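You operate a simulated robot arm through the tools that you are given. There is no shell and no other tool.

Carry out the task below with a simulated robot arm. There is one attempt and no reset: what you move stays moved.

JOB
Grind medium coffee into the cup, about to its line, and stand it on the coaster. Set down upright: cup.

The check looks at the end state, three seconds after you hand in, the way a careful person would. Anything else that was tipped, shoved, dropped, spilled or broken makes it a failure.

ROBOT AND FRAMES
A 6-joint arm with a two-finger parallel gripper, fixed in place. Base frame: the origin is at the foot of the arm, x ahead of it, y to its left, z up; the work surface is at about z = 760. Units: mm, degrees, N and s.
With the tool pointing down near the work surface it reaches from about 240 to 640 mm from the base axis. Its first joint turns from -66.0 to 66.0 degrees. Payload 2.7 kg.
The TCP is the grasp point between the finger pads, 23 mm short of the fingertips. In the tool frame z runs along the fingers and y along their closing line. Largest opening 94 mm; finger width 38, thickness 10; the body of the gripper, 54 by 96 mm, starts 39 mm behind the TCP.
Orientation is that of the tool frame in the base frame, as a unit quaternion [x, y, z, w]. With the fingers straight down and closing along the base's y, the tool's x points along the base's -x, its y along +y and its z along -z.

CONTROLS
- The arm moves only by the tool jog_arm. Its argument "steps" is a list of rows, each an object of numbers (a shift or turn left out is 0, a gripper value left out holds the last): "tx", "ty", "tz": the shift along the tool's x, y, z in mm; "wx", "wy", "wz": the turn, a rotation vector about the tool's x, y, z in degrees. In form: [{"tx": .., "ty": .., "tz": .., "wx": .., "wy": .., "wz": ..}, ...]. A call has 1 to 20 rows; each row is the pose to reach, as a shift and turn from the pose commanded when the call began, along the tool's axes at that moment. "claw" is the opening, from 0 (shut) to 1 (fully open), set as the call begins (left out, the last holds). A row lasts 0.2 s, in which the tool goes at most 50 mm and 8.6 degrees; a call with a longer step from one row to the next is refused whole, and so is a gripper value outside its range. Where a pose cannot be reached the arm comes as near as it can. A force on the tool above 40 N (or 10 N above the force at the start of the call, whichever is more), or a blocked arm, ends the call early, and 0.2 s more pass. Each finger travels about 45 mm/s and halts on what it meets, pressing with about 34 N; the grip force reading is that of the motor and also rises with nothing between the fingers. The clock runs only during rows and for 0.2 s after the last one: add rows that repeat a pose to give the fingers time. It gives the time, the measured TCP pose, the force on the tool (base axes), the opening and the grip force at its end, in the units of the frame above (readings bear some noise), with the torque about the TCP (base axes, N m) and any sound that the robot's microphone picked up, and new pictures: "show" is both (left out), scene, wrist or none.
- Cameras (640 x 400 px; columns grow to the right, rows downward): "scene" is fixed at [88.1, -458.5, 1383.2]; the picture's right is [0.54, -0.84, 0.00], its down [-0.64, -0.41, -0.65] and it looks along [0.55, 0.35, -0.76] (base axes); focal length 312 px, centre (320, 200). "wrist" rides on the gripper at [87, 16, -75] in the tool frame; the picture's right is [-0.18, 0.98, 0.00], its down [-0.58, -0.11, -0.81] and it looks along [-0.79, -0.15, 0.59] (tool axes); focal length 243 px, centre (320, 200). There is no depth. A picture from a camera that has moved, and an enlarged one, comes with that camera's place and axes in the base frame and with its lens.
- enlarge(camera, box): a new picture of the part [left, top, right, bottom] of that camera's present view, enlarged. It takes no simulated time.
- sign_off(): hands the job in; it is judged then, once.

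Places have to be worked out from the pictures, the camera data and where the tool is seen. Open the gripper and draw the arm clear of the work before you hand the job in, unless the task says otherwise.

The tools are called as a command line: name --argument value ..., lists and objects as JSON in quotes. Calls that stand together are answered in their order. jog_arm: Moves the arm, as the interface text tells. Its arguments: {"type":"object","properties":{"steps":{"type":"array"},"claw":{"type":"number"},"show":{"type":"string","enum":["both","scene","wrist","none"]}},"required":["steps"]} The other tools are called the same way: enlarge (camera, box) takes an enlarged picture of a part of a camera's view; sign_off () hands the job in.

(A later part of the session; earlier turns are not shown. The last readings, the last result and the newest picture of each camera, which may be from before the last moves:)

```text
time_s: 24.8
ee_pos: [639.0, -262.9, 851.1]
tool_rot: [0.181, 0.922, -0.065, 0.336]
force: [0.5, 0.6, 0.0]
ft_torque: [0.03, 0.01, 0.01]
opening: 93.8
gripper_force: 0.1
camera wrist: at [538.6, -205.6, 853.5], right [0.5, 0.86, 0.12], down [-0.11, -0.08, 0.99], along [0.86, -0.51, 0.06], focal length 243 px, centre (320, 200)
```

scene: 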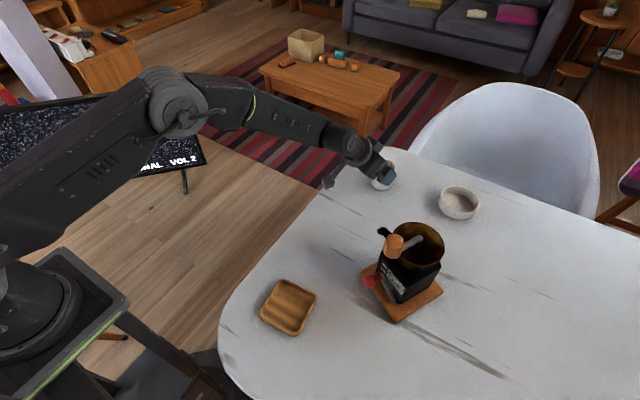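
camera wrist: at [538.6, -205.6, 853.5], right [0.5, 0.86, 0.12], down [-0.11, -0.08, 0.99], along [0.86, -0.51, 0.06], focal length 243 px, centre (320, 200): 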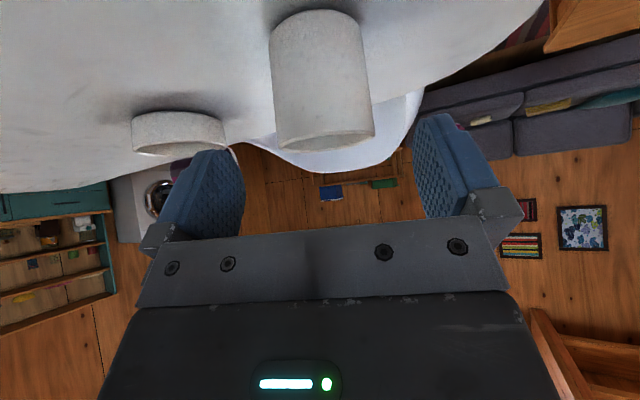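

The cup is centred between the fingers with about 1 mm lateral offset. I'll advance along the tool axis so the TCP reaches the cup axis at z≈803.

jog_arm --steps '[{"tx": -1.1, "ty": 0.8, "tz": 16.6}, {"tx": -2.2, "ty": 0.8, "tz": 33.2}, {"tx": -3.3, "ty": 0.8, "tz": 49.8}, {"tx": -4.4, "ty": 0.8, "tz": 66.4}, {"tx": -4.4, "ty": 0.8, "tz": 66.4}]' --show "both"

```text
time_s: 26.0
ee_pos: [684.6, -281.0, 805.4]
tool_rot: [0.18, 0.922, -0.064, 0.336]
force: [-1.0, 0.1, 2.9]
ft_torque: [0.03, 0.1, 0.0]
opening: 94.1
gripper_force: 0.1
camera wrist: at [584.0, -222.7, 806.5], right [0.5, 0.86, 0.12], down [-0.11, -0.07, 0.99], along [0.86, -0.51, 0.06], focal length 243 px, centre (320, 200)
```

scene: 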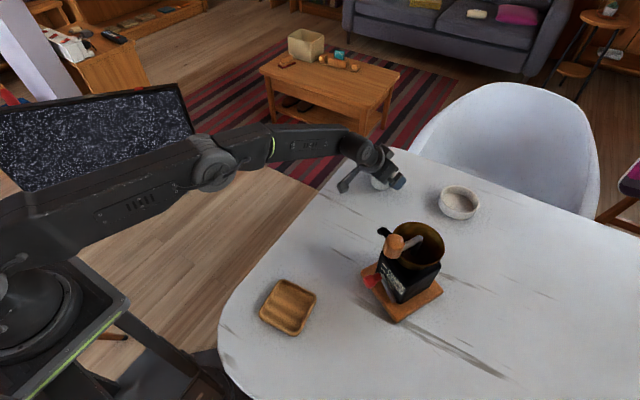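
wrist: 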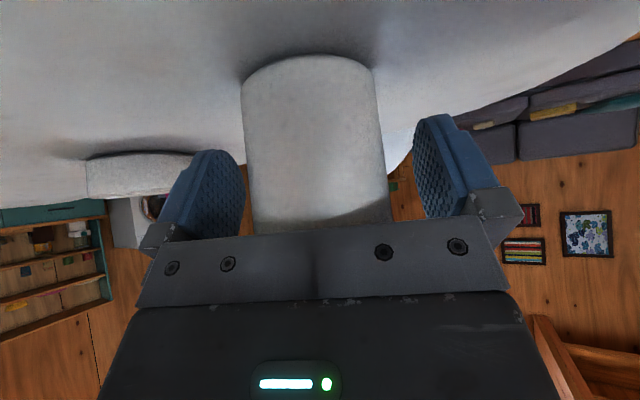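

The cup is centred between the pads, with the palm clear of the rim. I'll close the gripper on it.

jog_arm --steps '[{"tx": 0}, {"tx": 0}, {"tx": 0}, {"tx": 0}]' --claw 0.5 --show "wrist"

```text
time_s: 27.0
ee_pos: [683.9, -281.3, 804.8]
tool_rot: [0.18, 0.922, -0.065, 0.335]
force: [-1.1, -2.7, 4.1]
ft_torque: [-0.02, 0.01, -0.03]
opening: 59.4
gripper_force: 33.6
camera wrist: at [583.9, -222.8, 806.4], right [0.5, 0.86, 0.12], down [-0.11, -0.07, 0.99], along [0.86, -0.51, 0.06], focal length 243 px, centre (320, 200)
```

wrist: 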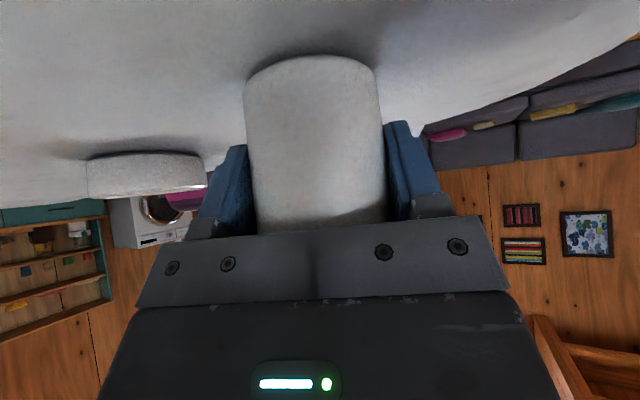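

The cup is held at 59.4 mm. I'll lift it straight up slowly and check that it stays firm.

jog_arm --steps '[{"tx": -6.4, "tz": -7.7}, {"tx": -16.1, "tz": -19.1}, {"tx": -25.7, "tz": -30.6}, {"tx": -38.6, "tz": -45.9}, {"tx": -51.4, "tz": -61.3}, {"tx": -51.4, "tz": -61.3}]' --show "both"

```text
time_s: 28.4
ee_pos: [684.4, -277.5, 884.7]
tool_rot: [0.179, 0.923, -0.064, 0.335]
force: [0.4, -0.7, -1.3]
ft_torque: [0.01, -0.05, 0.02]
opening: 59.6
gripper_force: 34.4
camera wrist: at [584.6, -219.3, 886.2], right [0.5, 0.86, 0.12], down [-0.11, -0.08, 0.99], along [0.86, -0.51, 0.05], focal length 243 px, centre (320, 200)
```

scene: 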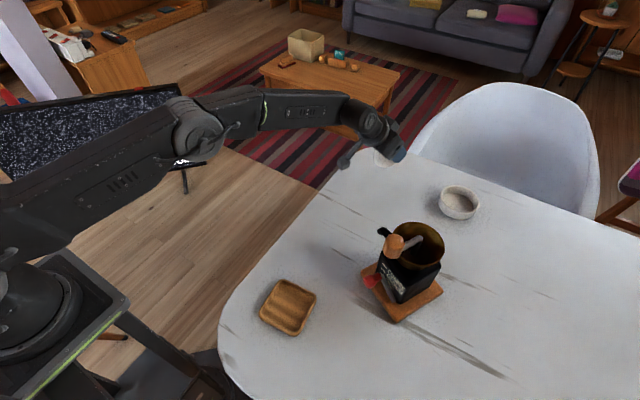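
wrist: 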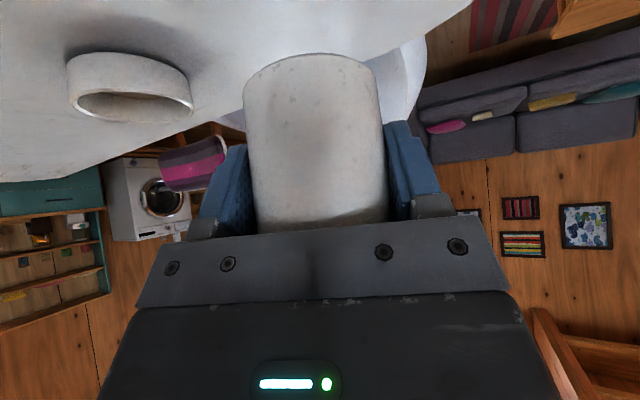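

The cup lifted cleanly. To clear the spout and grinder base when placing it, I want the gripper coming from the outer side of the spout (heading about −115°). I'll retract and rotate partway first, checking reachability.

jog_arm --steps '[{"tx": 29.2, "ty": -0.3, "tz": -29}, {"tx": 58.5, "ty": -0.7, "tz": -58.1}, {"tx": 87.7, "ty": -1, "tz": -87.1}, {"tx": 91.35, "ty": -6.2, "tz": -88, "wx": 4.98, "wz": 5.93}, {"tx": 95, "ty": -11.3, "tz": -88.9, "wx": 9.97, "wz": 11.87}, {"tx": 98.65, "ty": -16.5, "tz": -89.8, "wx": 14.95, "wz": 17.8}, {"tx": 102.3, "ty": -21.7, "tz": -90.7, "wx": 19.93, "wz": 23.73}, {"tx": 105.95, "ty": -26.8, "tz": -91.6, "wx": 24.92, "wz": 29.67}, {"tx": 109.6, "ty": -32, "tz": -92.5, "wx": 29.9, "wz": 35.6}, {"tx": 109.6, "ty": -32, "tz": -92.5, "wx": 29.9, "wz": 35.6}]' --show "both"

```text
time_s: 30.6
ee_pos: [538.0, -254.0, 886.0]
tool_rot: [0.53, 0.776, -0.192, 0.282]
force: [-0.5, 0.1, -0.6]
ft_torque: [-0.01, 0.0, 0.01]
opening: 59.5
gripper_force: 34.1
out of reach, approached as far as the arm can: row 3, 4
camera wrist: at [511.4, -141.2, 887.5], right [0.97, 0.23, 0.12], down [-0.13, 0.03, 0.99], along [0.22, -0.97, 0.05], focal length 243 px, centre (320, 200)
```

scene: 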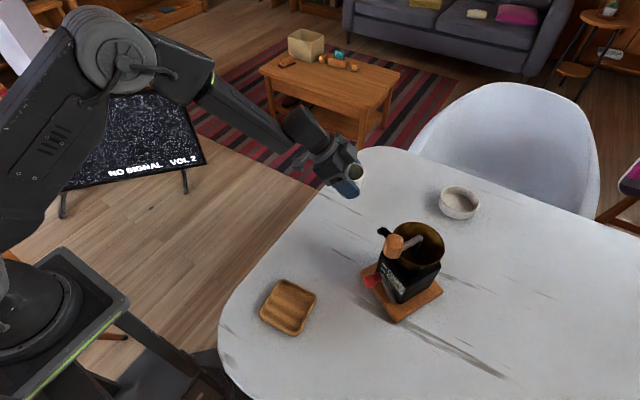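
wrist: 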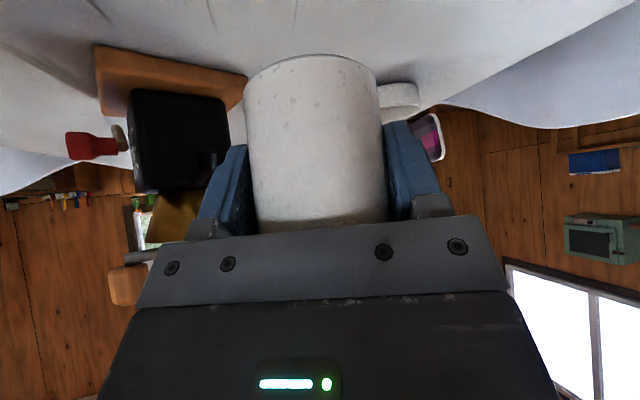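

Tracking recovered (heading −69°, tilt 40°, tool level) and the cup is held upright. This view looks along the side of the grinder, so I'll enlarge it to measure the spout and base-plate edge.

enlarge --camera "wrist" --box '[80, 30, 260, 220]'

enlarge --camera "scene" --box '[340, 210, 460, 320]'

```text
2.11 times, centred on (170, 125) of wrist
camera zoom: at [511.4, -141.2, 887.5], right [0.97, 0.23, 0.12], down [-0.13, 0.03, 0.99], along [0.22, -0.97, 0.05], focal length 511 px, centre (636, 358)
```

zoom: 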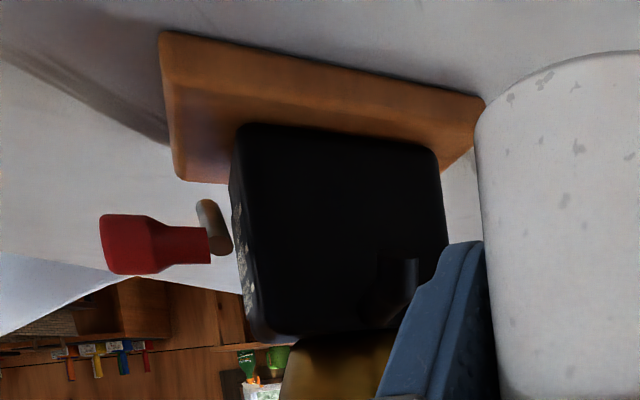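

```text
3.64 times, centred on (400, 265) of scene
camera zoom: at [88.1, -458.5, 1383.2], right [0.54, -0.84, 0.0], down [-0.64, -0.41, -0.65], along [0.55, 0.35, -0.76], focal length 1135 px, centre (29, -36)
```

zoom: 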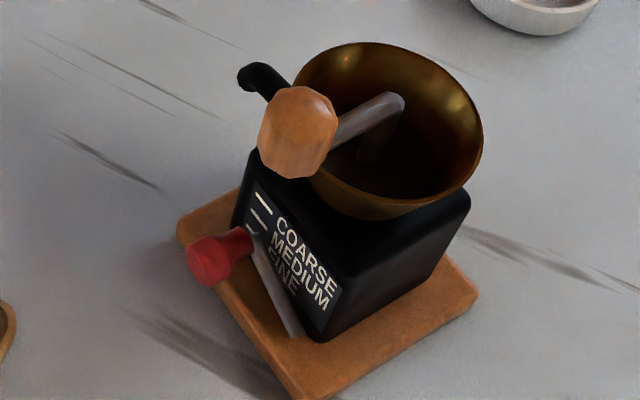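

The spout nozzle is at about (468,-365,848) with radius about 8, and the base plate's edge is 27 mm inside it. The cup centre should therefore sit about 7 mm outside the nozzle, near (471,-358). The palm would then be too close to the nozzle, so I'll finish rotating to −116° and set the cup down briefly in clear space to regrip it nearer the fingertips.

jog_arm --steps '[{"tx": -0.9, "ty": -7.9, "tz": 5, "wx": 5.06, "wz": 6.03}, {"tx": -1.7, "ty": -15.7, "tz": 10.1, "wx": 10.1, "wz": 12.05}, {"tx": -2.6, "ty": -23.6, "tz": 15.2, "wx": 15.2, "wz": 18.1}, {"tx": -3.5, "ty": -31.4, "tz": 20.2, "wx": 20.2, "wz": 24.1}, {"tx": -4.3, "ty": -39.3, "tz": 25.3, "wx": 25.3, "wz": 30.1}, {"tx": -5.2, "ty": -47.1, "tz": 30.3, "wx": 30.35, "wz": 36.15}, {"tx": -5.2, "ty": -47.1, "tz": 30.3, "wx": 30.35, "wz": 36.15}]' --show "both"

```text
time_s: 32.2
ee_pos: [501.2, -294.2, 865.6]
tool_rot: [0.796, 0.5, -0.29, 0.181]
force: [-0.4, 0.9, -1.7]
ft_torque: [-0.01, 0.01, 0.02]
opening: 59.2
gripper_force: 33.1
camera wrist: at [566.0, -197.8, 867.6], right [0.82, -0.56, 0.12], down [-0.07, 0.11, 0.99], along [-0.56, -0.82, 0.06], focal length 243 px, centre (320, 200)
```

scene: 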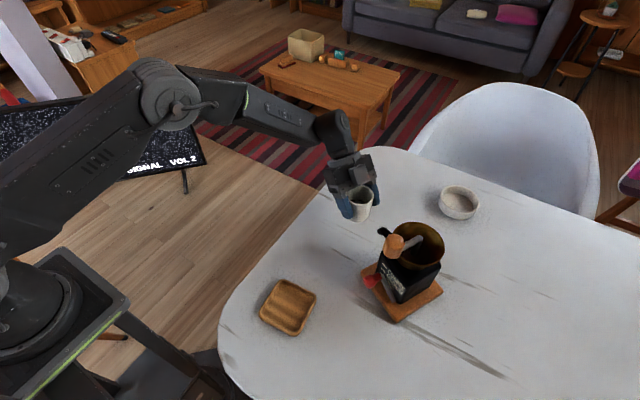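
wrist: 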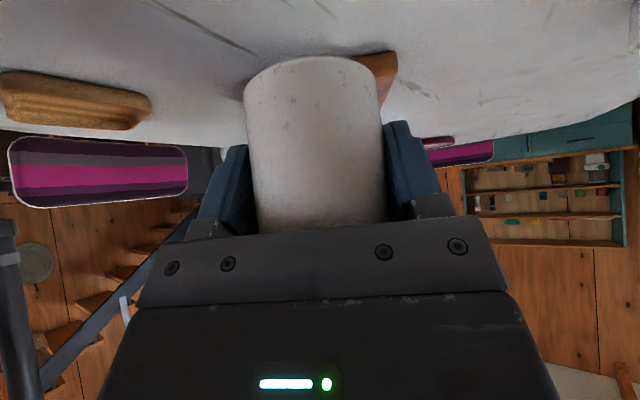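

The pose is reached: heading −116°, tilt 40°, cup hanging upright. I'll zoom into the cup to see its inner line before setting it down.

enlarge --camera "scene" --box '[320, 150, 420, 250]'

enlarge --camera "scene" --box '[345, 183, 380, 225]'

enlarge --camera "wrist" --box '[0, 50, 180, 150]'

```text
4.00 times, centred on (370, 200) of scene
camera zoom: at [88.1, -458.6, 1383.2], right [0.54, -0.84, 0.0], down [-0.64, -0.41, -0.65], along [0.55, 0.35, -0.76], focal length 1249 px, centre (120, 200)
```

zoom: 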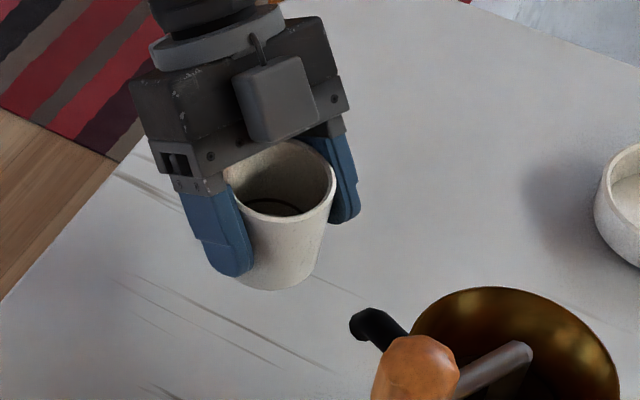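

```text
9.52 times, centred on (362, 204) of scene
camera zoom: at [88.1, -458.6, 1383.2], right [0.54, -0.84, 0.0], down [-0.64, -0.41, -0.65], along [0.55, 0.35, -0.76], focal length 2973 px, centre (-85, 162)
```

zoom: 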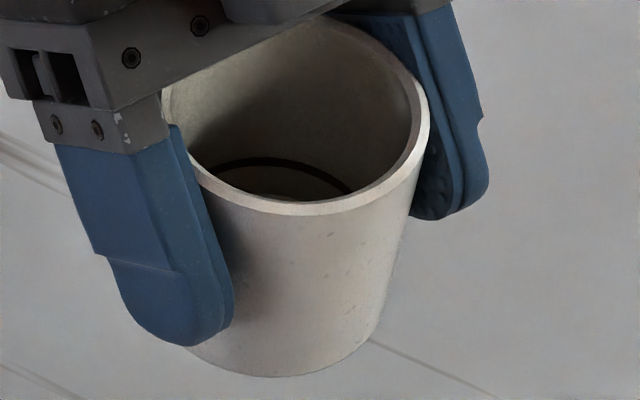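

```text
3.56 times, centred on (90, 100) of wrist
camera zoom: at [566.0, -197.8, 867.6], right [0.82, -0.56, 0.12], down [-0.07, 0.11, 0.99], along [-0.56, -0.82, 0.06], focal length 863 px, centre (1138, 556)
```

zoom: 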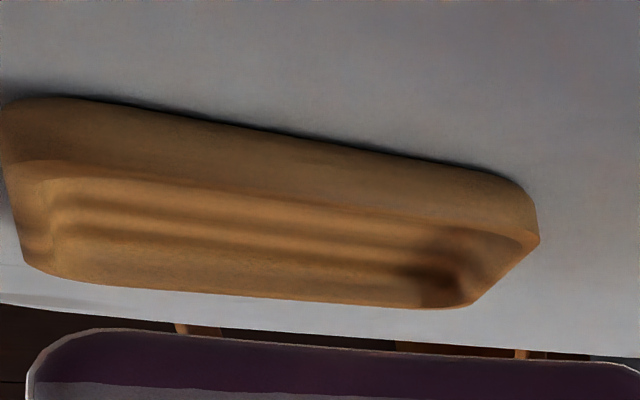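

I can see the dark inner ring, about a third of the way up the cup. I'll now lower the cup onto the table in this clear spot.

jog_arm --steps '[{"tx": 9.7, "tz": 11.5}, {"tx": 19.3, "tz": 23}, {"tx": 28.9, "tz": 34.5}, {"tx": 35.3, "tz": 42.1}, {"tx": 38.4, "tz": 45.8}, {"tx": 38.4, "tz": 45.8}]' --show "scene"

```text
time_s: 33.6
ee_pos: [500.8, -292.4, 804.9]
tool_rot: [0.796, 0.5, -0.289, 0.181]
force: [0.2, 0.1, -0.8]
ft_torque: [0.01, 0.04, -0.02]
opening: 59.5
gripper_force: 34.1
```

scene: 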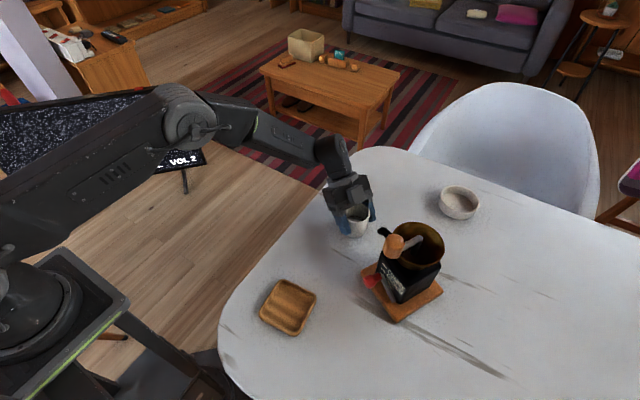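

The force shows no contact yet, so I'll ease down another 1.5 mm to find the table.

jog_arm --steps '[{"tx": 0.5, "tz": 0.6}, {"tx": 1.0, "tz": 1.15}, {"tx": 1.0, "tz": 1.15}]' --show "none"

```text
time_s: 34.4
ee_pos: [502.6, -293.7, 805.1]
tool_rot: [0.796, 0.5, -0.289, 0.182]
force: [-1.6, 3.2, 9.4]
ft_torque: [-0.02, 0.02, -0.02]
opening: 59.4
gripper_force: 33.4
```

The table contact is confirmed at 9 N. I'll open the gripper here.

jog_arm --steps '[{"tx": 0}, {"tx": 0}, {"tx": 0}, {"tx": 0}]' --claw 1.0 --show "both"

enlarge --camera "scene" --box '[320, 170, 420, 270]'

```text
time_s: 35.4
ee_pos: [502.2, -293.5, 804.5]
tool_rot: [0.796, 0.5, -0.29, 0.181]
force: [0.1, 1.2, 3.4]
ft_torque: [0.07, -0.04, -0.03]
opening: 94.2
gripper_force: 0.0
camera wrist: at [566.4, -197.6, 805.3], right [0.82, -0.55, 0.12], down [-0.07, 0.11, 0.99], along [-0.56, -0.83, 0.06], focal length 243 px, centre (320, 200)
```

scene: 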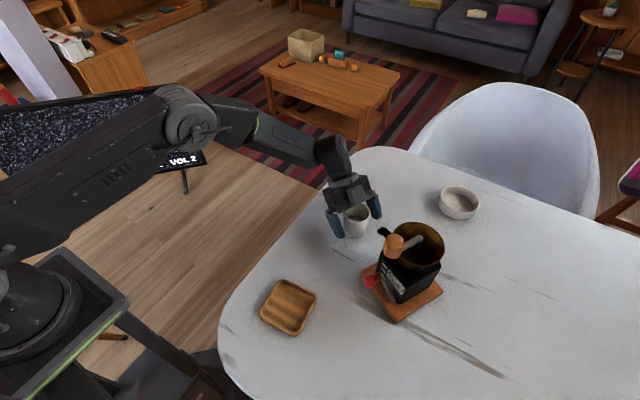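
wrist: 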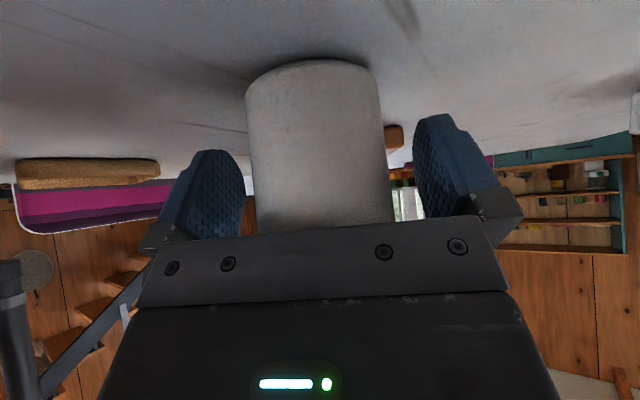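

```text
4.00 times, centred on (370, 220) of scene
camera zoom: at [88.1, -458.5, 1383.2], right [0.54, -0.84, 0.0], down [-0.64, -0.41, -0.65], along [0.55, 0.35, -0.76], focal length 1249 px, centre (120, 120)
```

zoom: 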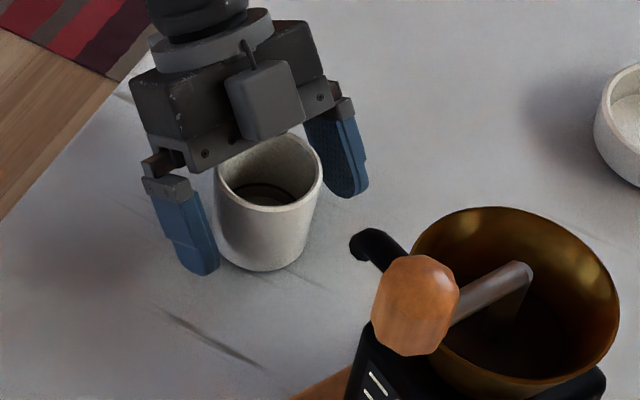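

There is a slight 3 N residual force, and the gripper has a box-like protrusion on its upper side. I'll inspect it closely before working near the spout.

enlarge --camera "scene" --box '[325, 170, 390, 240]'

enlarge --camera "wrist" --box '[130, 50, 530, 310]'

```text
5.71 times, centred on (358, 205) of scene
camera zoom: at [88.1, -458.5, 1383.2], right [0.54, -0.84, 0.0], down [-0.64, -0.41, -0.65], along [0.55, 0.35, -0.76], focal length 1784 px, centre (106, 171)
```

zoom: 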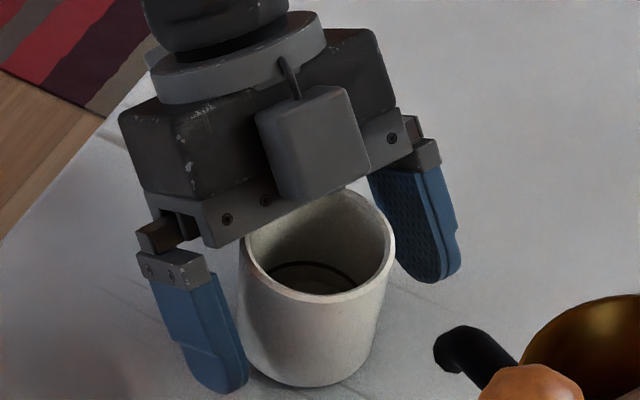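

```text
1.54 times, centred on (330, 180) of wrist
camera zoom: at [566.4, -197.6, 805.3], right [0.82, -0.55, 0.12], down [-0.07, 0.11, 0.99], along [-0.56, -0.83, 0.06], focal length 373 px, centre (305, 231)
```

zoom: 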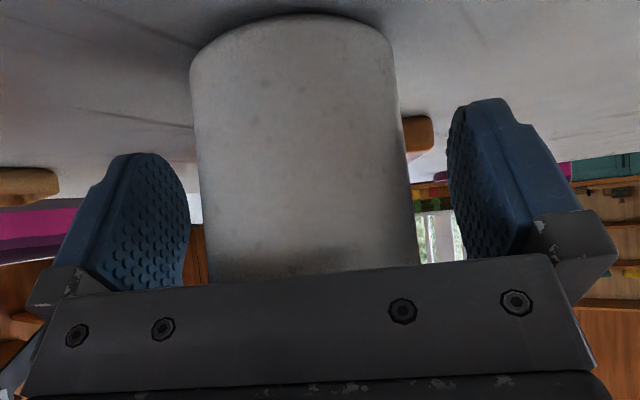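

The residual force fits the palm bar just touching the cup's near rim. I'll back the gripper 16 mm outward, tilt 5° more, and regrip the cup nearer the fingertips.

jog_arm --steps '[{"tx": 5.5, "tz": -5.7, "wy": -2.5}, {"tx": 11.1, "tz": -11.3, "wy": -5}, {"tx": 11.1, "tz": -11.3, "wy": -5}]' --show "both"

enlarge --camera "scene" --box '[325, 170, 390, 240]'

```text
time_s: 36.2
ee_pos: [510.2, -278.9, 803.3]
tool_rot: [0.782, 0.492, -0.325, 0.203]
force: [0.7, -0.1, 0.5]
ft_torque: [-0.03, -0.04, -0.01]
opening: 94.0
gripper_force: 0.1
camera wrist: at [574.3, -184.0, 796.0], right [0.83, -0.54, 0.13], down [-0.03, 0.19, 0.98], along [-0.56, -0.82, 0.14], focal length 243 px, centre (320, 200)
```

scene: 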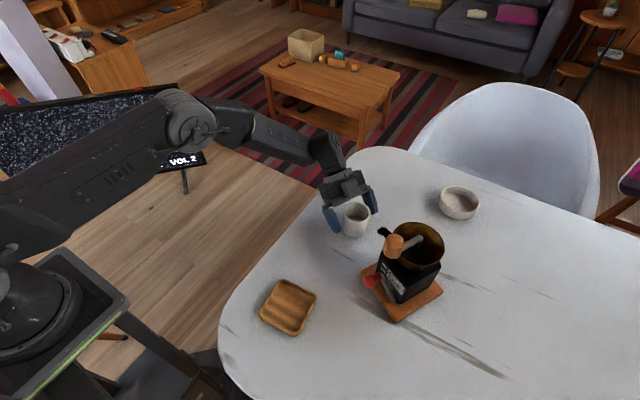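
wrist: 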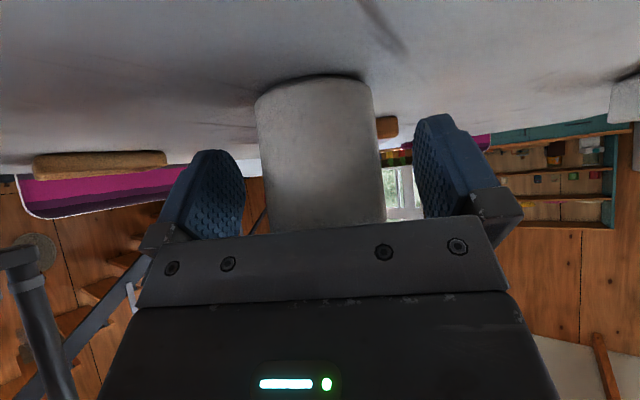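

```text
5.71 times, centred on (358, 205) of scene
camera zoom: at [88.1, -458.5, 1383.2], right [0.54, -0.84, 0.0], down [-0.64, -0.41, -0.65], along [0.55, 0.35, -0.76], focal length 1784 px, centre (106, 171)
```

zoom: 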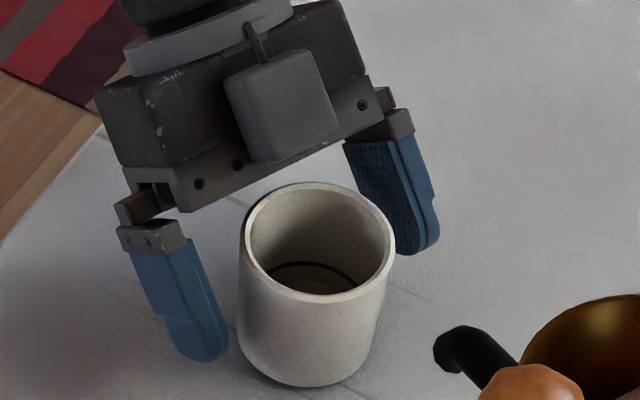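

The force has dropped to zero and the fingertips flank the cup. I'll close on it now.

jog_arm --steps '[{"tx": 0}, {"tx": 0}, {"tx": 0}, {"tx": 0}, {"tx": 0}]' --claw 0.5 --show "none"

enlarge --camera "scene" --box '[325, 170, 415, 260]'

```text
time_s: 37.4
ee_pos: [510.3, -279.4, 804.0]
tool_rot: [0.782, 0.492, -0.324, 0.203]
force: [0.3, 0.3, -0.8]
ft_torque: [-0.03, -0.05, 0.02]
opening: 59.1
gripper_force: 34.2
```

```text
4.44 times, centred on (370, 215) of scene
camera zoom: at [88.1, -458.5, 1383.2], right [0.54, -0.84, 0.0], down [-0.64, -0.41, -0.65], along [0.55, 0.35, -0.76], focal length 1387 px, centre (98, 133)
```

zoom: 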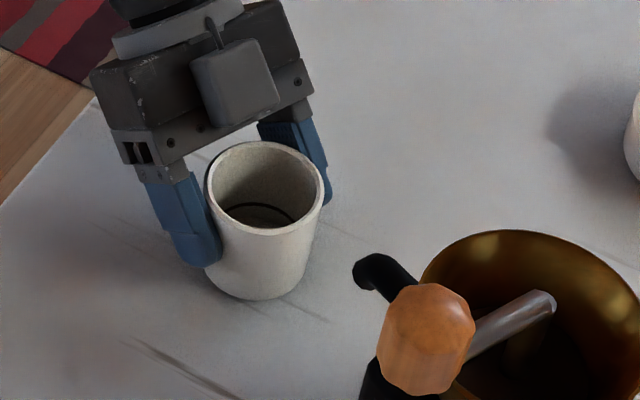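

The cup is gripped again at 59 mm. I'll zoom in on the spout elbow and cup rim together to measure the exact displacement from one consistent view.

enlarge --camera "scene" --box '[368, 220, 408, 245]'

enlarge --camera "scene" --box '[337, 195, 377, 235]'

```text
16.00 times, centred on (388, 232) of scene
camera zoom: at [88.1, -458.5, 1383.2], right [0.54, -0.84, 0.0], down [-0.64, -0.41, -0.65], along [0.55, 0.35, -0.76], focal length 4995 px, centre (-768, -320)
```

zoom: 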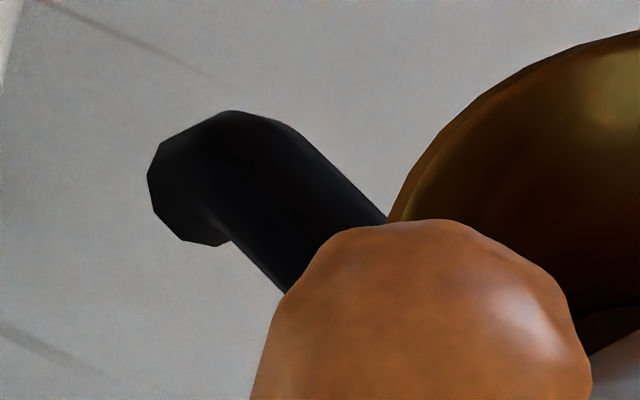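

```text
10.00 times, centred on (357, 215) of scene
camera zoom: at [88.1, -458.5, 1383.2], right [0.54, -0.84, 0.0], down [-0.64, -0.41, -0.65], along [0.55, 0.35, -0.76], focal length 3122 px, centre (-50, 50)
```

zoom: 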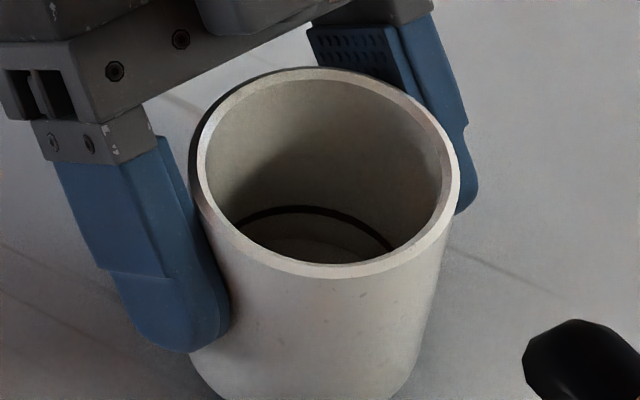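

Both measurement methods agree: the cup must move about 75 mm toward the spout and 3 mm sideways, ending about 8 mm outside the nozzle axis so that it clears the base plate. I'll lift 5 mm and go about 65% of the way, then check.

jog_arm --steps '[{"tx": -3.5, "tz": -3.5}, {"tx": -15, "ty": -0.6, "tz": 8}, {"tx": -26.4, "ty": -1.3, "tz": 19.4}, {"tx": -37.8, "ty": -1.9, "tz": 30.8}, {"tx": -37.8, "ty": -1.9, "tz": 30.8}]' --show "both"

enlarge --camera "scene" --box '[340, 190, 420, 270]'

enlarge --camera "wrist" --box '[170, 20, 470, 220]'

```text
time_s: 38.6
ee_pos: [487.9, -322.0, 809.5]
tool_rot: [0.782, 0.493, -0.323, 0.203]
force: [0.0, -0.4, -1.1]
ft_torque: [0.04, -0.01, 0.03]
opening: 59.6
gripper_force: 33.9
camera wrist: at [550.8, -225.4, 801.4], right [0.83, -0.54, 0.13], down [-0.03, 0.19, 0.98], along [-0.56, -0.82, 0.14], focal length 243 px, centre (320, 200)
```

scene: 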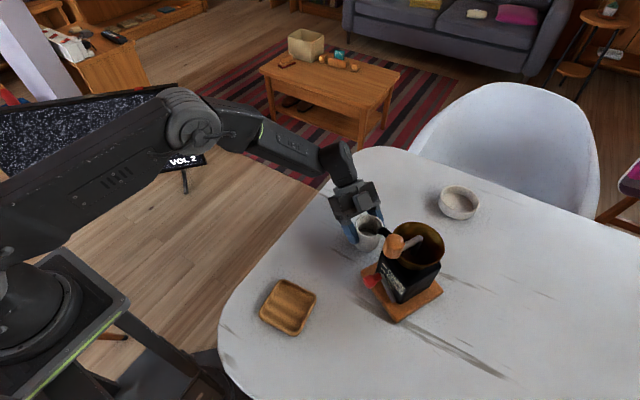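
wrist: 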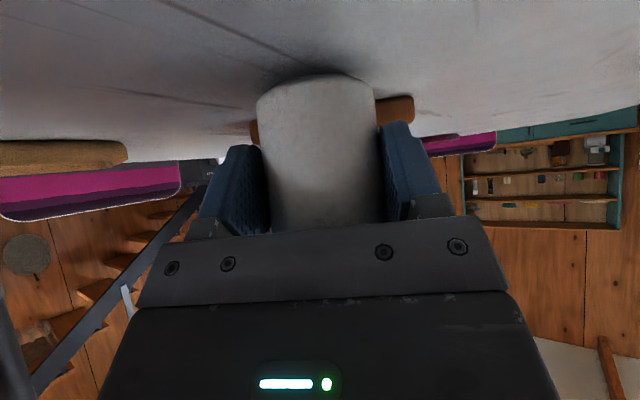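

```text
5.00 times, centred on (380, 230) of scene
camera zoom: at [88.1, -458.6, 1383.2], right [0.54, -0.84, 0.0], down [-0.64, -0.41, -0.65], along [0.55, 0.35, -0.76], focal length 1561 px, centre (20, 50)
```

zoom: 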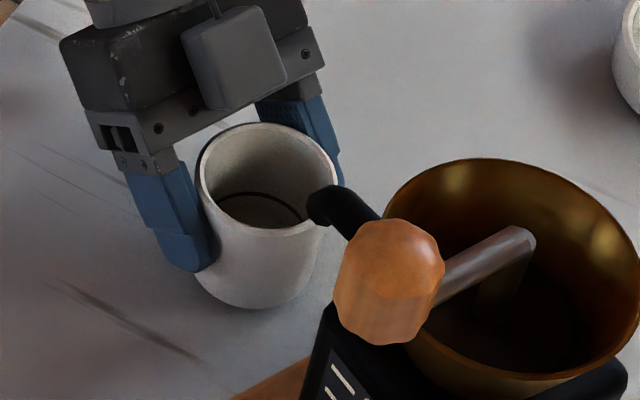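

```text
2.00 times, centred on (320, 120) of wrist
camera zoom: at [550.8, -225.4, 801.4], right [0.83, -0.54, 0.13], down [-0.03, 0.19, 0.98], along [-0.56, -0.82, 0.14], focal length 485 px, centre (320, 360)
```

zoom: 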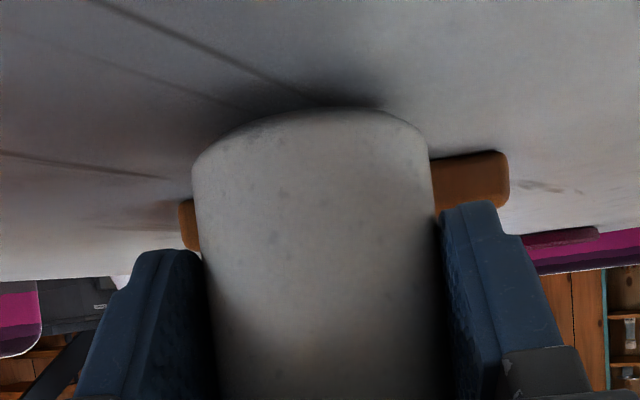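

The cup-to-nozzle offset now measures 37 mm outward and 1 mm sideways. I'll move the remaining 27 mm in toward the spout, still lifted 5 mm.

jog_arm --steps '[{"tx": -6.5, "ty": -0.4, "tz": 6.5}, {"tx": -13, "ty": -0.7, "tz": 13}, {"tx": -19.4, "ty": -1.1, "tz": 19.4}, {"tx": -19.4, "ty": -1.1, "tz": 19.4}]' --show "both"

enlarge --camera "scene" --box '[340, 190, 420, 270]'

enlarge --camera "wrist" --box '[170, 20, 470, 220]'

```text
time_s: 39.6
ee_pos: [473.5, -346.9, 810.0]
tool_rot: [0.782, 0.491, -0.324, 0.202]
force: [0.1, 0.2, -0.3]
ft_torque: [0.02, 0.02, -0.01]
opening: 59.2
gripper_force: 33.8
camera wrist: at [538.3, -249.9, 801.6], right [0.83, -0.54, 0.13], down [-0.03, 0.19, 0.98], along [-0.56, -0.82, 0.14], focal length 243 px, centre (320, 200)
```

scene: 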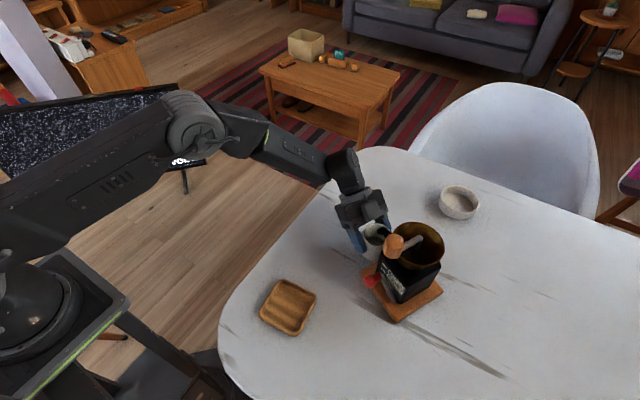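
wrist: 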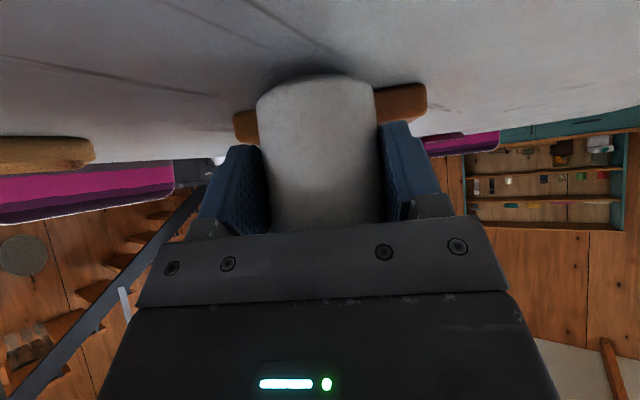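

```text
5.00 times, centred on (380, 230) of scene
camera zoom: at [88.1, -458.6, 1383.2], right [0.54, -0.84, 0.0], down [-0.64, -0.41, -0.65], along [0.55, 0.35, -0.76], focal length 1561 px, centre (20, 50)
```

zoom: 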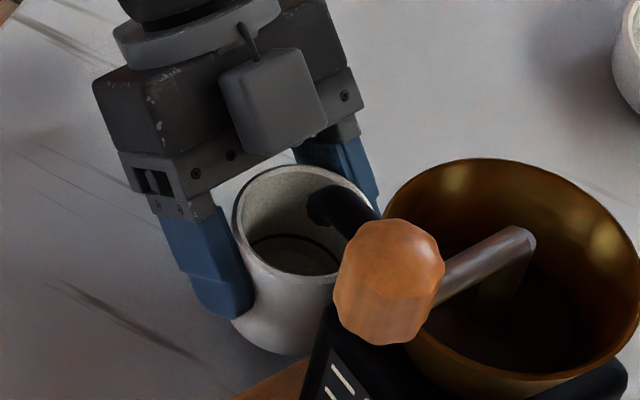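

```text
2.00 times, centred on (320, 120) of wrist
camera zoom: at [538.3, -249.9, 801.6], right [0.83, -0.54, 0.13], down [-0.03, 0.19, 0.98], along [-0.56, -0.82, 0.14], focal length 485 px, centre (320, 360)
```

zoom: 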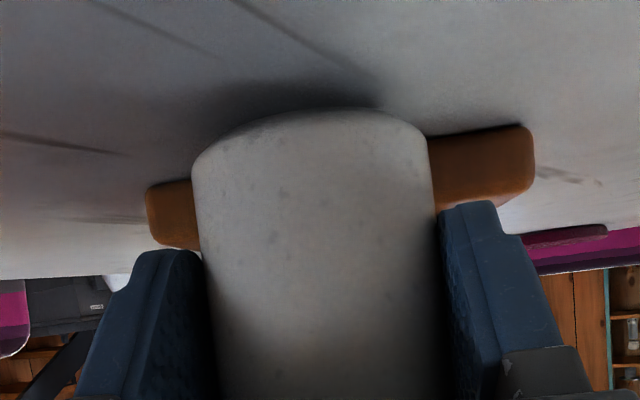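

The cup's centre is now about 10 mm outside the nozzle axis and 1 mm sideways, with no contact force. That puts the nozzle well inside the mouth. I'll lower it onto the table.

jog_arm --steps '[{"tx": 1.4, "tz": 1.4}, {"tx": 2.8, "tz": 2.8}, {"tx": 3.9, "tz": 3.9}, {"tx": 3.9, "tz": 3.9}]' --show "none"

```text
time_s: 40.6
ee_pos: [474.5, -346.2, 803.6]
tool_rot: [0.782, 0.492, -0.324, 0.203]
force: [-0.2, 0.1, -0.3]
ft_torque: [0.0, 0.01, 0.0]
opening: 59.2
gripper_force: 34.0
```

There's no clear contact yet, so I'll ease down another 1.2 mm.

jog_arm --steps '[{"tx": 0.4, "tz": 0.4}, {"tx": 0.85, "tz": 0.85}, {"tx": 0.85, "tz": 0.85}]' --show "none"

```text
time_s: 41.4
ee_pos: [473.4, -346.8, 805.4]
tool_rot: [0.783, 0.491, -0.324, 0.204]
force: [-2.0, 5.7, 13.7]
ft_torque: [0.19, 0.37, -0.09]
opening: 59.5
gripper_force: 34.3
```

Contact with the table is made. I'll open the gripper and then retreat outward and up, away from the spout.

jog_arm --steps '[{"tx": 0}, {"tx": 0}, {"tx": 0}, {"tx": 0}]' --claw 1.0 --show "none"

jog_arm --steps '[{"tz": -20}, {"tz": -45}, {"tz": -75}, {"tz": -110}, {"tz": -110}]' --show "both"

enlarge --camera "scene" --box '[340, 190, 420, 270]'

```text
time_s: 42.4
ee_pos: [474.5, -346.1, 802.0]
tool_rot: [0.782, 0.492, -0.323, 0.203]
force: [0.3, 0.3, -0.3]
ft_torque: [-0.01, -0.01, -0.04]
opening: 94.1
gripper_force: 0.0
```

```text
time_s: 43.6
ee_pos: [508.9, -275.1, 883.6]
tool_rot: [0.782, 0.492, -0.323, 0.204]
force: [0.8, 0.2, 0.0]
ft_torque: [-0.01, 0.02, -0.01]
opening: 93.9
gripper_force: 0.0
camera wrist: at [572.6, -180.9, 874.2], right [0.83, -0.54, 0.13], down [-0.03, 0.19, 0.98], along [-0.56, -0.82, 0.14], focal length 243 px, centre (320, 200)
```

scene: 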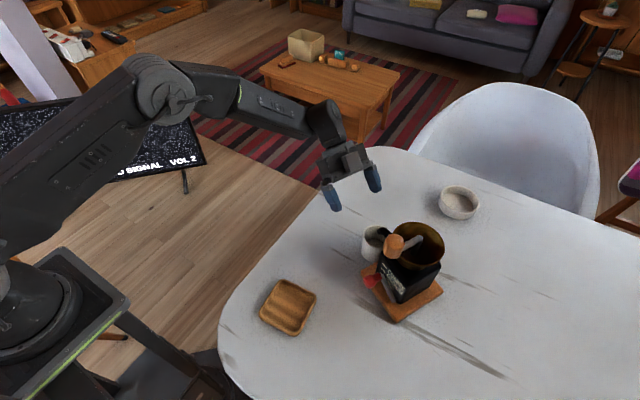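
wrist: 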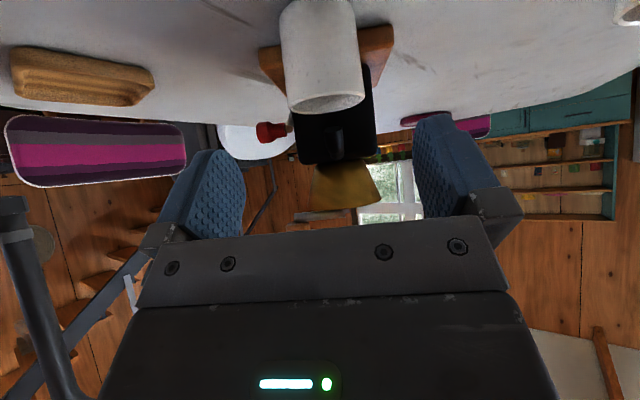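

```text
5.00 times, centred on (380, 230) of scene
camera zoom: at [88.1, -458.5, 1383.2], right [0.54, -0.84, 0.0], down [-0.64, -0.41, -0.65], along [0.55, 0.35, -0.76], focal length 1561 px, centre (20, 50)
```

zoom: 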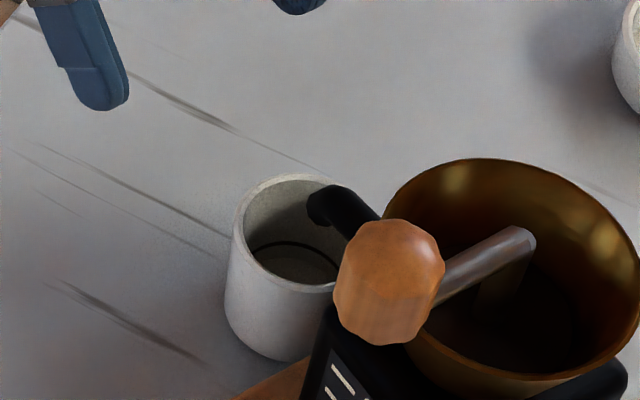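

The cup stands under the spout. I'll enlarge the wrist view to confirm the nozzle is over the cup's mouth.

enlarge --camera "wrist" --box '[240, 0, 420, 180]'

```text
2.22 times, centred on (330, 90) of wrist
camera zoom: at [572.6, -180.9, 874.2], right [0.83, -0.54, 0.13], down [-0.03, 0.19, 0.98], along [-0.56, -0.82, 0.14], focal length 539 px, centre (298, 444)
```

zoom: 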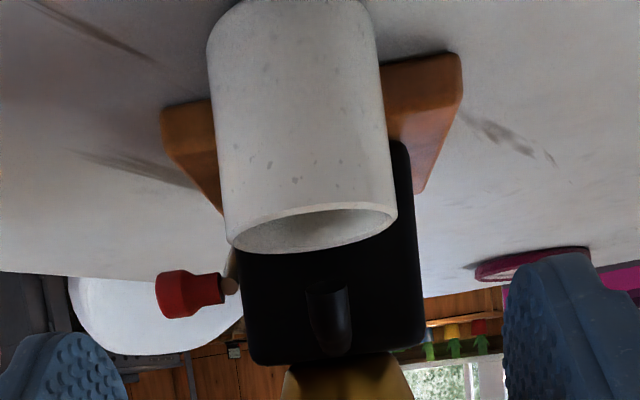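

The cup is confirmed under the nozzle. Next is the crank: its knob is at about (375.5,-414.5), z 942–976, turning about the shaft at about (431,-444) with radius about 63. I'll lift, rotate the heading to −46° with 30° tilt and hover above the knob.

jog_arm --steps '[{"tx": -24.7, "tz": -24.8, "wx": -4.73, "wy": 1.44, "wz": -6.16}, {"tx": -49.5, "ty": -0.1, "tz": -49.5, "wx": -9.47, "wy": 2.89, "wz": -12.3}, {"tx": -74.2, "ty": -0.1, "tz": -74.3, "wx": -14.2, "wy": 4.33, "wz": -18.5}, {"tx": -98.9, "ty": -0.2, "tz": -99, "wx": -18.9, "wy": 5.78, "wz": -24.6}, {"tx": -127.9, "ty": -12.2, "tz": -76, "wx": -23.7, "wy": 7.22, "wz": -30.8}, {"tx": -157, "ty": -24.2, "tz": -53, "wx": -28.4, "wy": 8.67, "wz": -36.9}, {"tx": -186, "ty": -36.2, "tz": -30, "wx": -33.1, "wy": 10.1, "wz": -43.1}, {"tx": -215.1, "ty": -48.2, "tz": -7, "wx": -37.9, "wy": 11.6, "wz": -49.2}, {"tx": -244.1, "ty": -60.2, "tz": 16, "wx": -42.6, "wy": 13.0, "wz": -55.4}, {"tx": -244.1, "ty": -60.2, "tz": 16, "wx": -42.6, "wy": 13.0, "wz": -55.4}]' --show "both"

```text
time_s: 45.8
ee_pos: [368.5, -416.1, 1038.2]
tool_rot: [0.378, 0.889, -0.101, 0.24]
force: [-0.1, -0.6, -0.4]
ft_torque: [-0.05, 0.01, -0.03]
opening: 93.8
gripper_force: 0.0
camera wrist: at [302.0, -324.1, 1060.1], right [0.82, 0.57, 0.09], down [-0.01, -0.15, 0.99], along [0.58, -0.81, -0.11], focal length 243 px, centre (320, 200)
```

scene: 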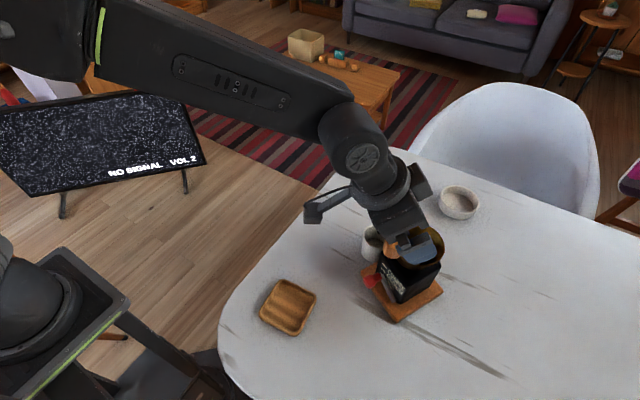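
wrist: 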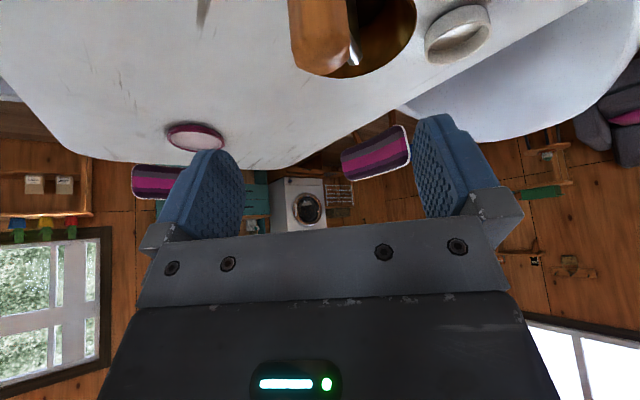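

I'm hovering above the knob. I'll enlarge the wrist view to refine the knob position.

enlarge --camera "wrist" --box '[260, 0, 430, 100]'

enlarge --camera "scene" --box '[350, 190, 460, 300]'

```text
3.76 times, centred on (345, 50) of wrist
camera zoom: at [302.0, -324.1, 1060.1], right [0.82, 0.57, 0.09], down [-0.01, -0.15, 0.99], along [0.58, -0.81, -0.11], focal length 913 px, centre (226, 765)
```

zoom: 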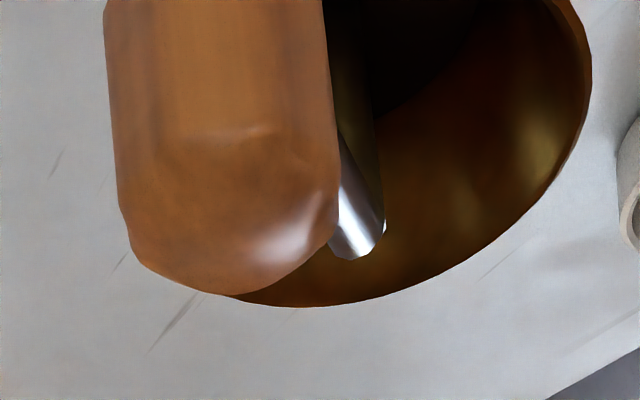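

```text
3.64 times, centred on (405, 245) of scene
camera zoom: at [88.1, -458.6, 1383.2], right [0.54, -0.84, 0.0], down [-0.64, -0.41, -0.65], along [0.55, 0.35, -0.76], focal length 1135 px, centre (11, 36)
```

zoom: 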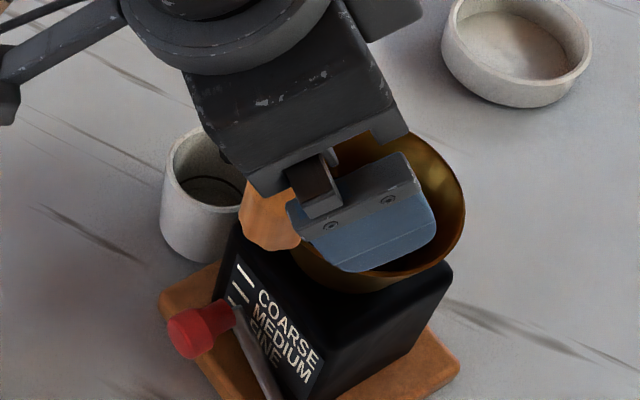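

The knob axis is at about (375.5,-413.5), with its top at about 972, and 6 mm to the tool's +y side. I'll descend with open fingers around it to TCP z≈974 so the fingertips stay above the crank arm (top about 941).

jog_arm --steps '[{"tx": 5, "ty": 6.7, "tz": 10}, {"tx": 12, "ty": 6.7, "tz": 24}, {"tx": 20, "ty": 6.7, "tz": 39}, {"tx": 29.7, "ty": 6.7, "tz": 57.1}, {"tx": 29.7, "ty": 6.7, "tz": 57.1}]' --show "both"

enlarge --camera "scene" --box '[350, 190, 460, 300]'

enlarge --camera "wrist" --box '[200, 50, 460, 220]'

```text
time_s: 47.0
ee_pos: [381.3, -414.8, 976.8]
tool_rot: [0.377, 0.889, -0.101, 0.239]
force: [0.8, 0.0, 0.4]
ft_torque: [0.02, 0.03, -0.02]
opening: 94.1
gripper_force: 0.1
camera wrist: at [314.4, -322.2, 998.4], right [0.82, 0.57, 0.09], down [-0.01, -0.15, 0.99], along [0.58, -0.81, -0.12], focal length 243 px, centre (320, 200)
```

scene: 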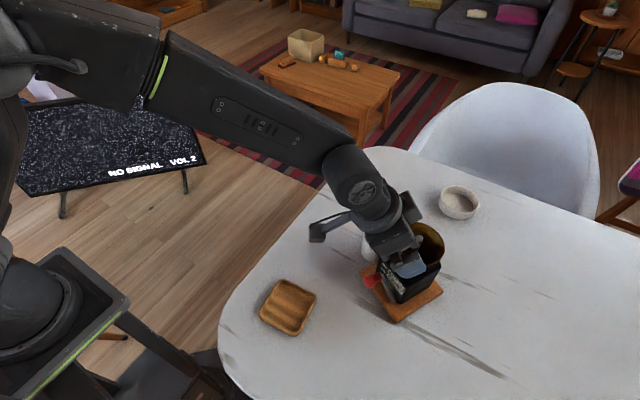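
wrist: 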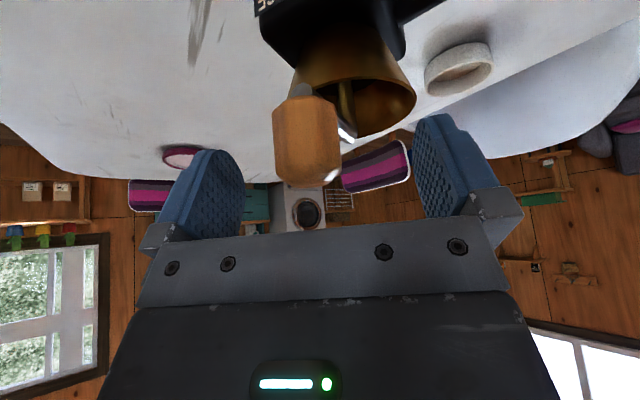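

```text
3.64 times, centred on (405, 245) of scene
camera zoom: at [88.1, -458.5, 1383.2], right [0.54, -0.84, 0.0], down [-0.64, -0.41, -0.65], along [0.55, 0.35, -0.76], focal length 1135 px, centre (11, 36)
```

zoom: 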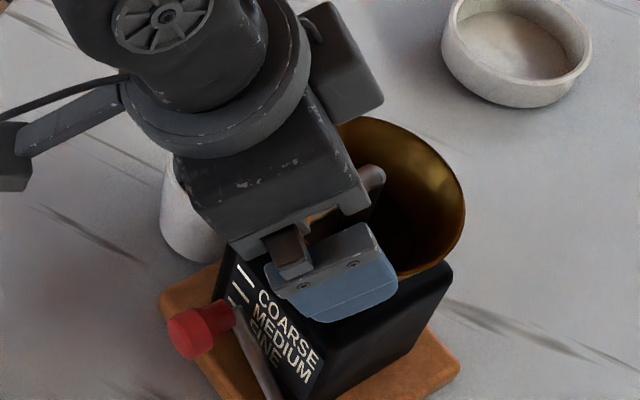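

```text
2.35 times, centred on (330, 135) of wrist
camera zoom: at [314.4, -322.2, 998.4], right [0.82, 0.57, 0.09], down [-0.01, -0.15, 0.99], along [0.58, -0.81, -0.12], focal length 571 px, centre (296, 353)
```

zoom: 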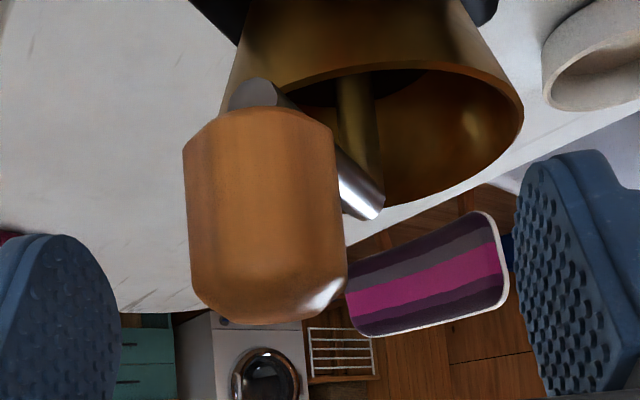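

The knob sits between the open fingers. The measured pose differs a few mm from my command, so I'll hold still briefly and re-read before gripping.

jog_arm --steps '[{"tx": 0}, {"tx": 0}, {"tx": 0}]' --show "none"

jog_arm --steps '[{"tx": 0}]' --show "wrist"

```text
time_s: 47.8
ee_pos: [380.6, -414.6, 976.6]
tool_rot: [0.378, 0.889, -0.101, 0.238]
force: [1.1, -0.6, 0.5]
ft_torque: [-0.04, -0.02, 0.0]
opening: 94.2
gripper_force: 0.0
```

```text
time_s: 48.2
ee_pos: [380.3, -414.8, 977.5]
tool_rot: [0.378, 0.889, -0.101, 0.238]
force: [0.4, 0.4, 0.3]
ft_torque: [0.03, 0.02, -0.03]
opening: 94.1
gripper_force: 0.0
camera wrist: at [314.4, -322.2, 998.7], right [0.82, 0.57, 0.09], down [-0.01, -0.15, 0.99], along [0.58, -0.81, -0.12], focal length 243 px, centre (320, 200)
```

wrist: 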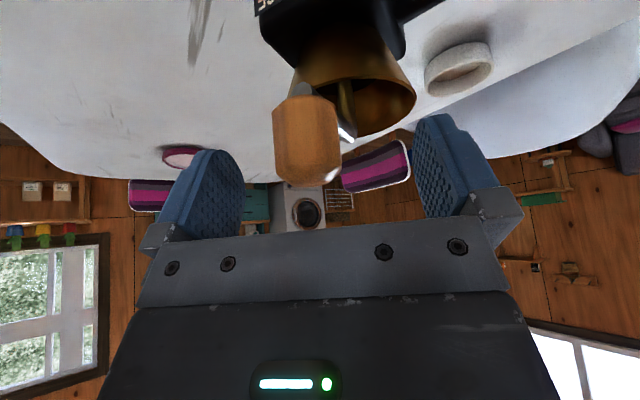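

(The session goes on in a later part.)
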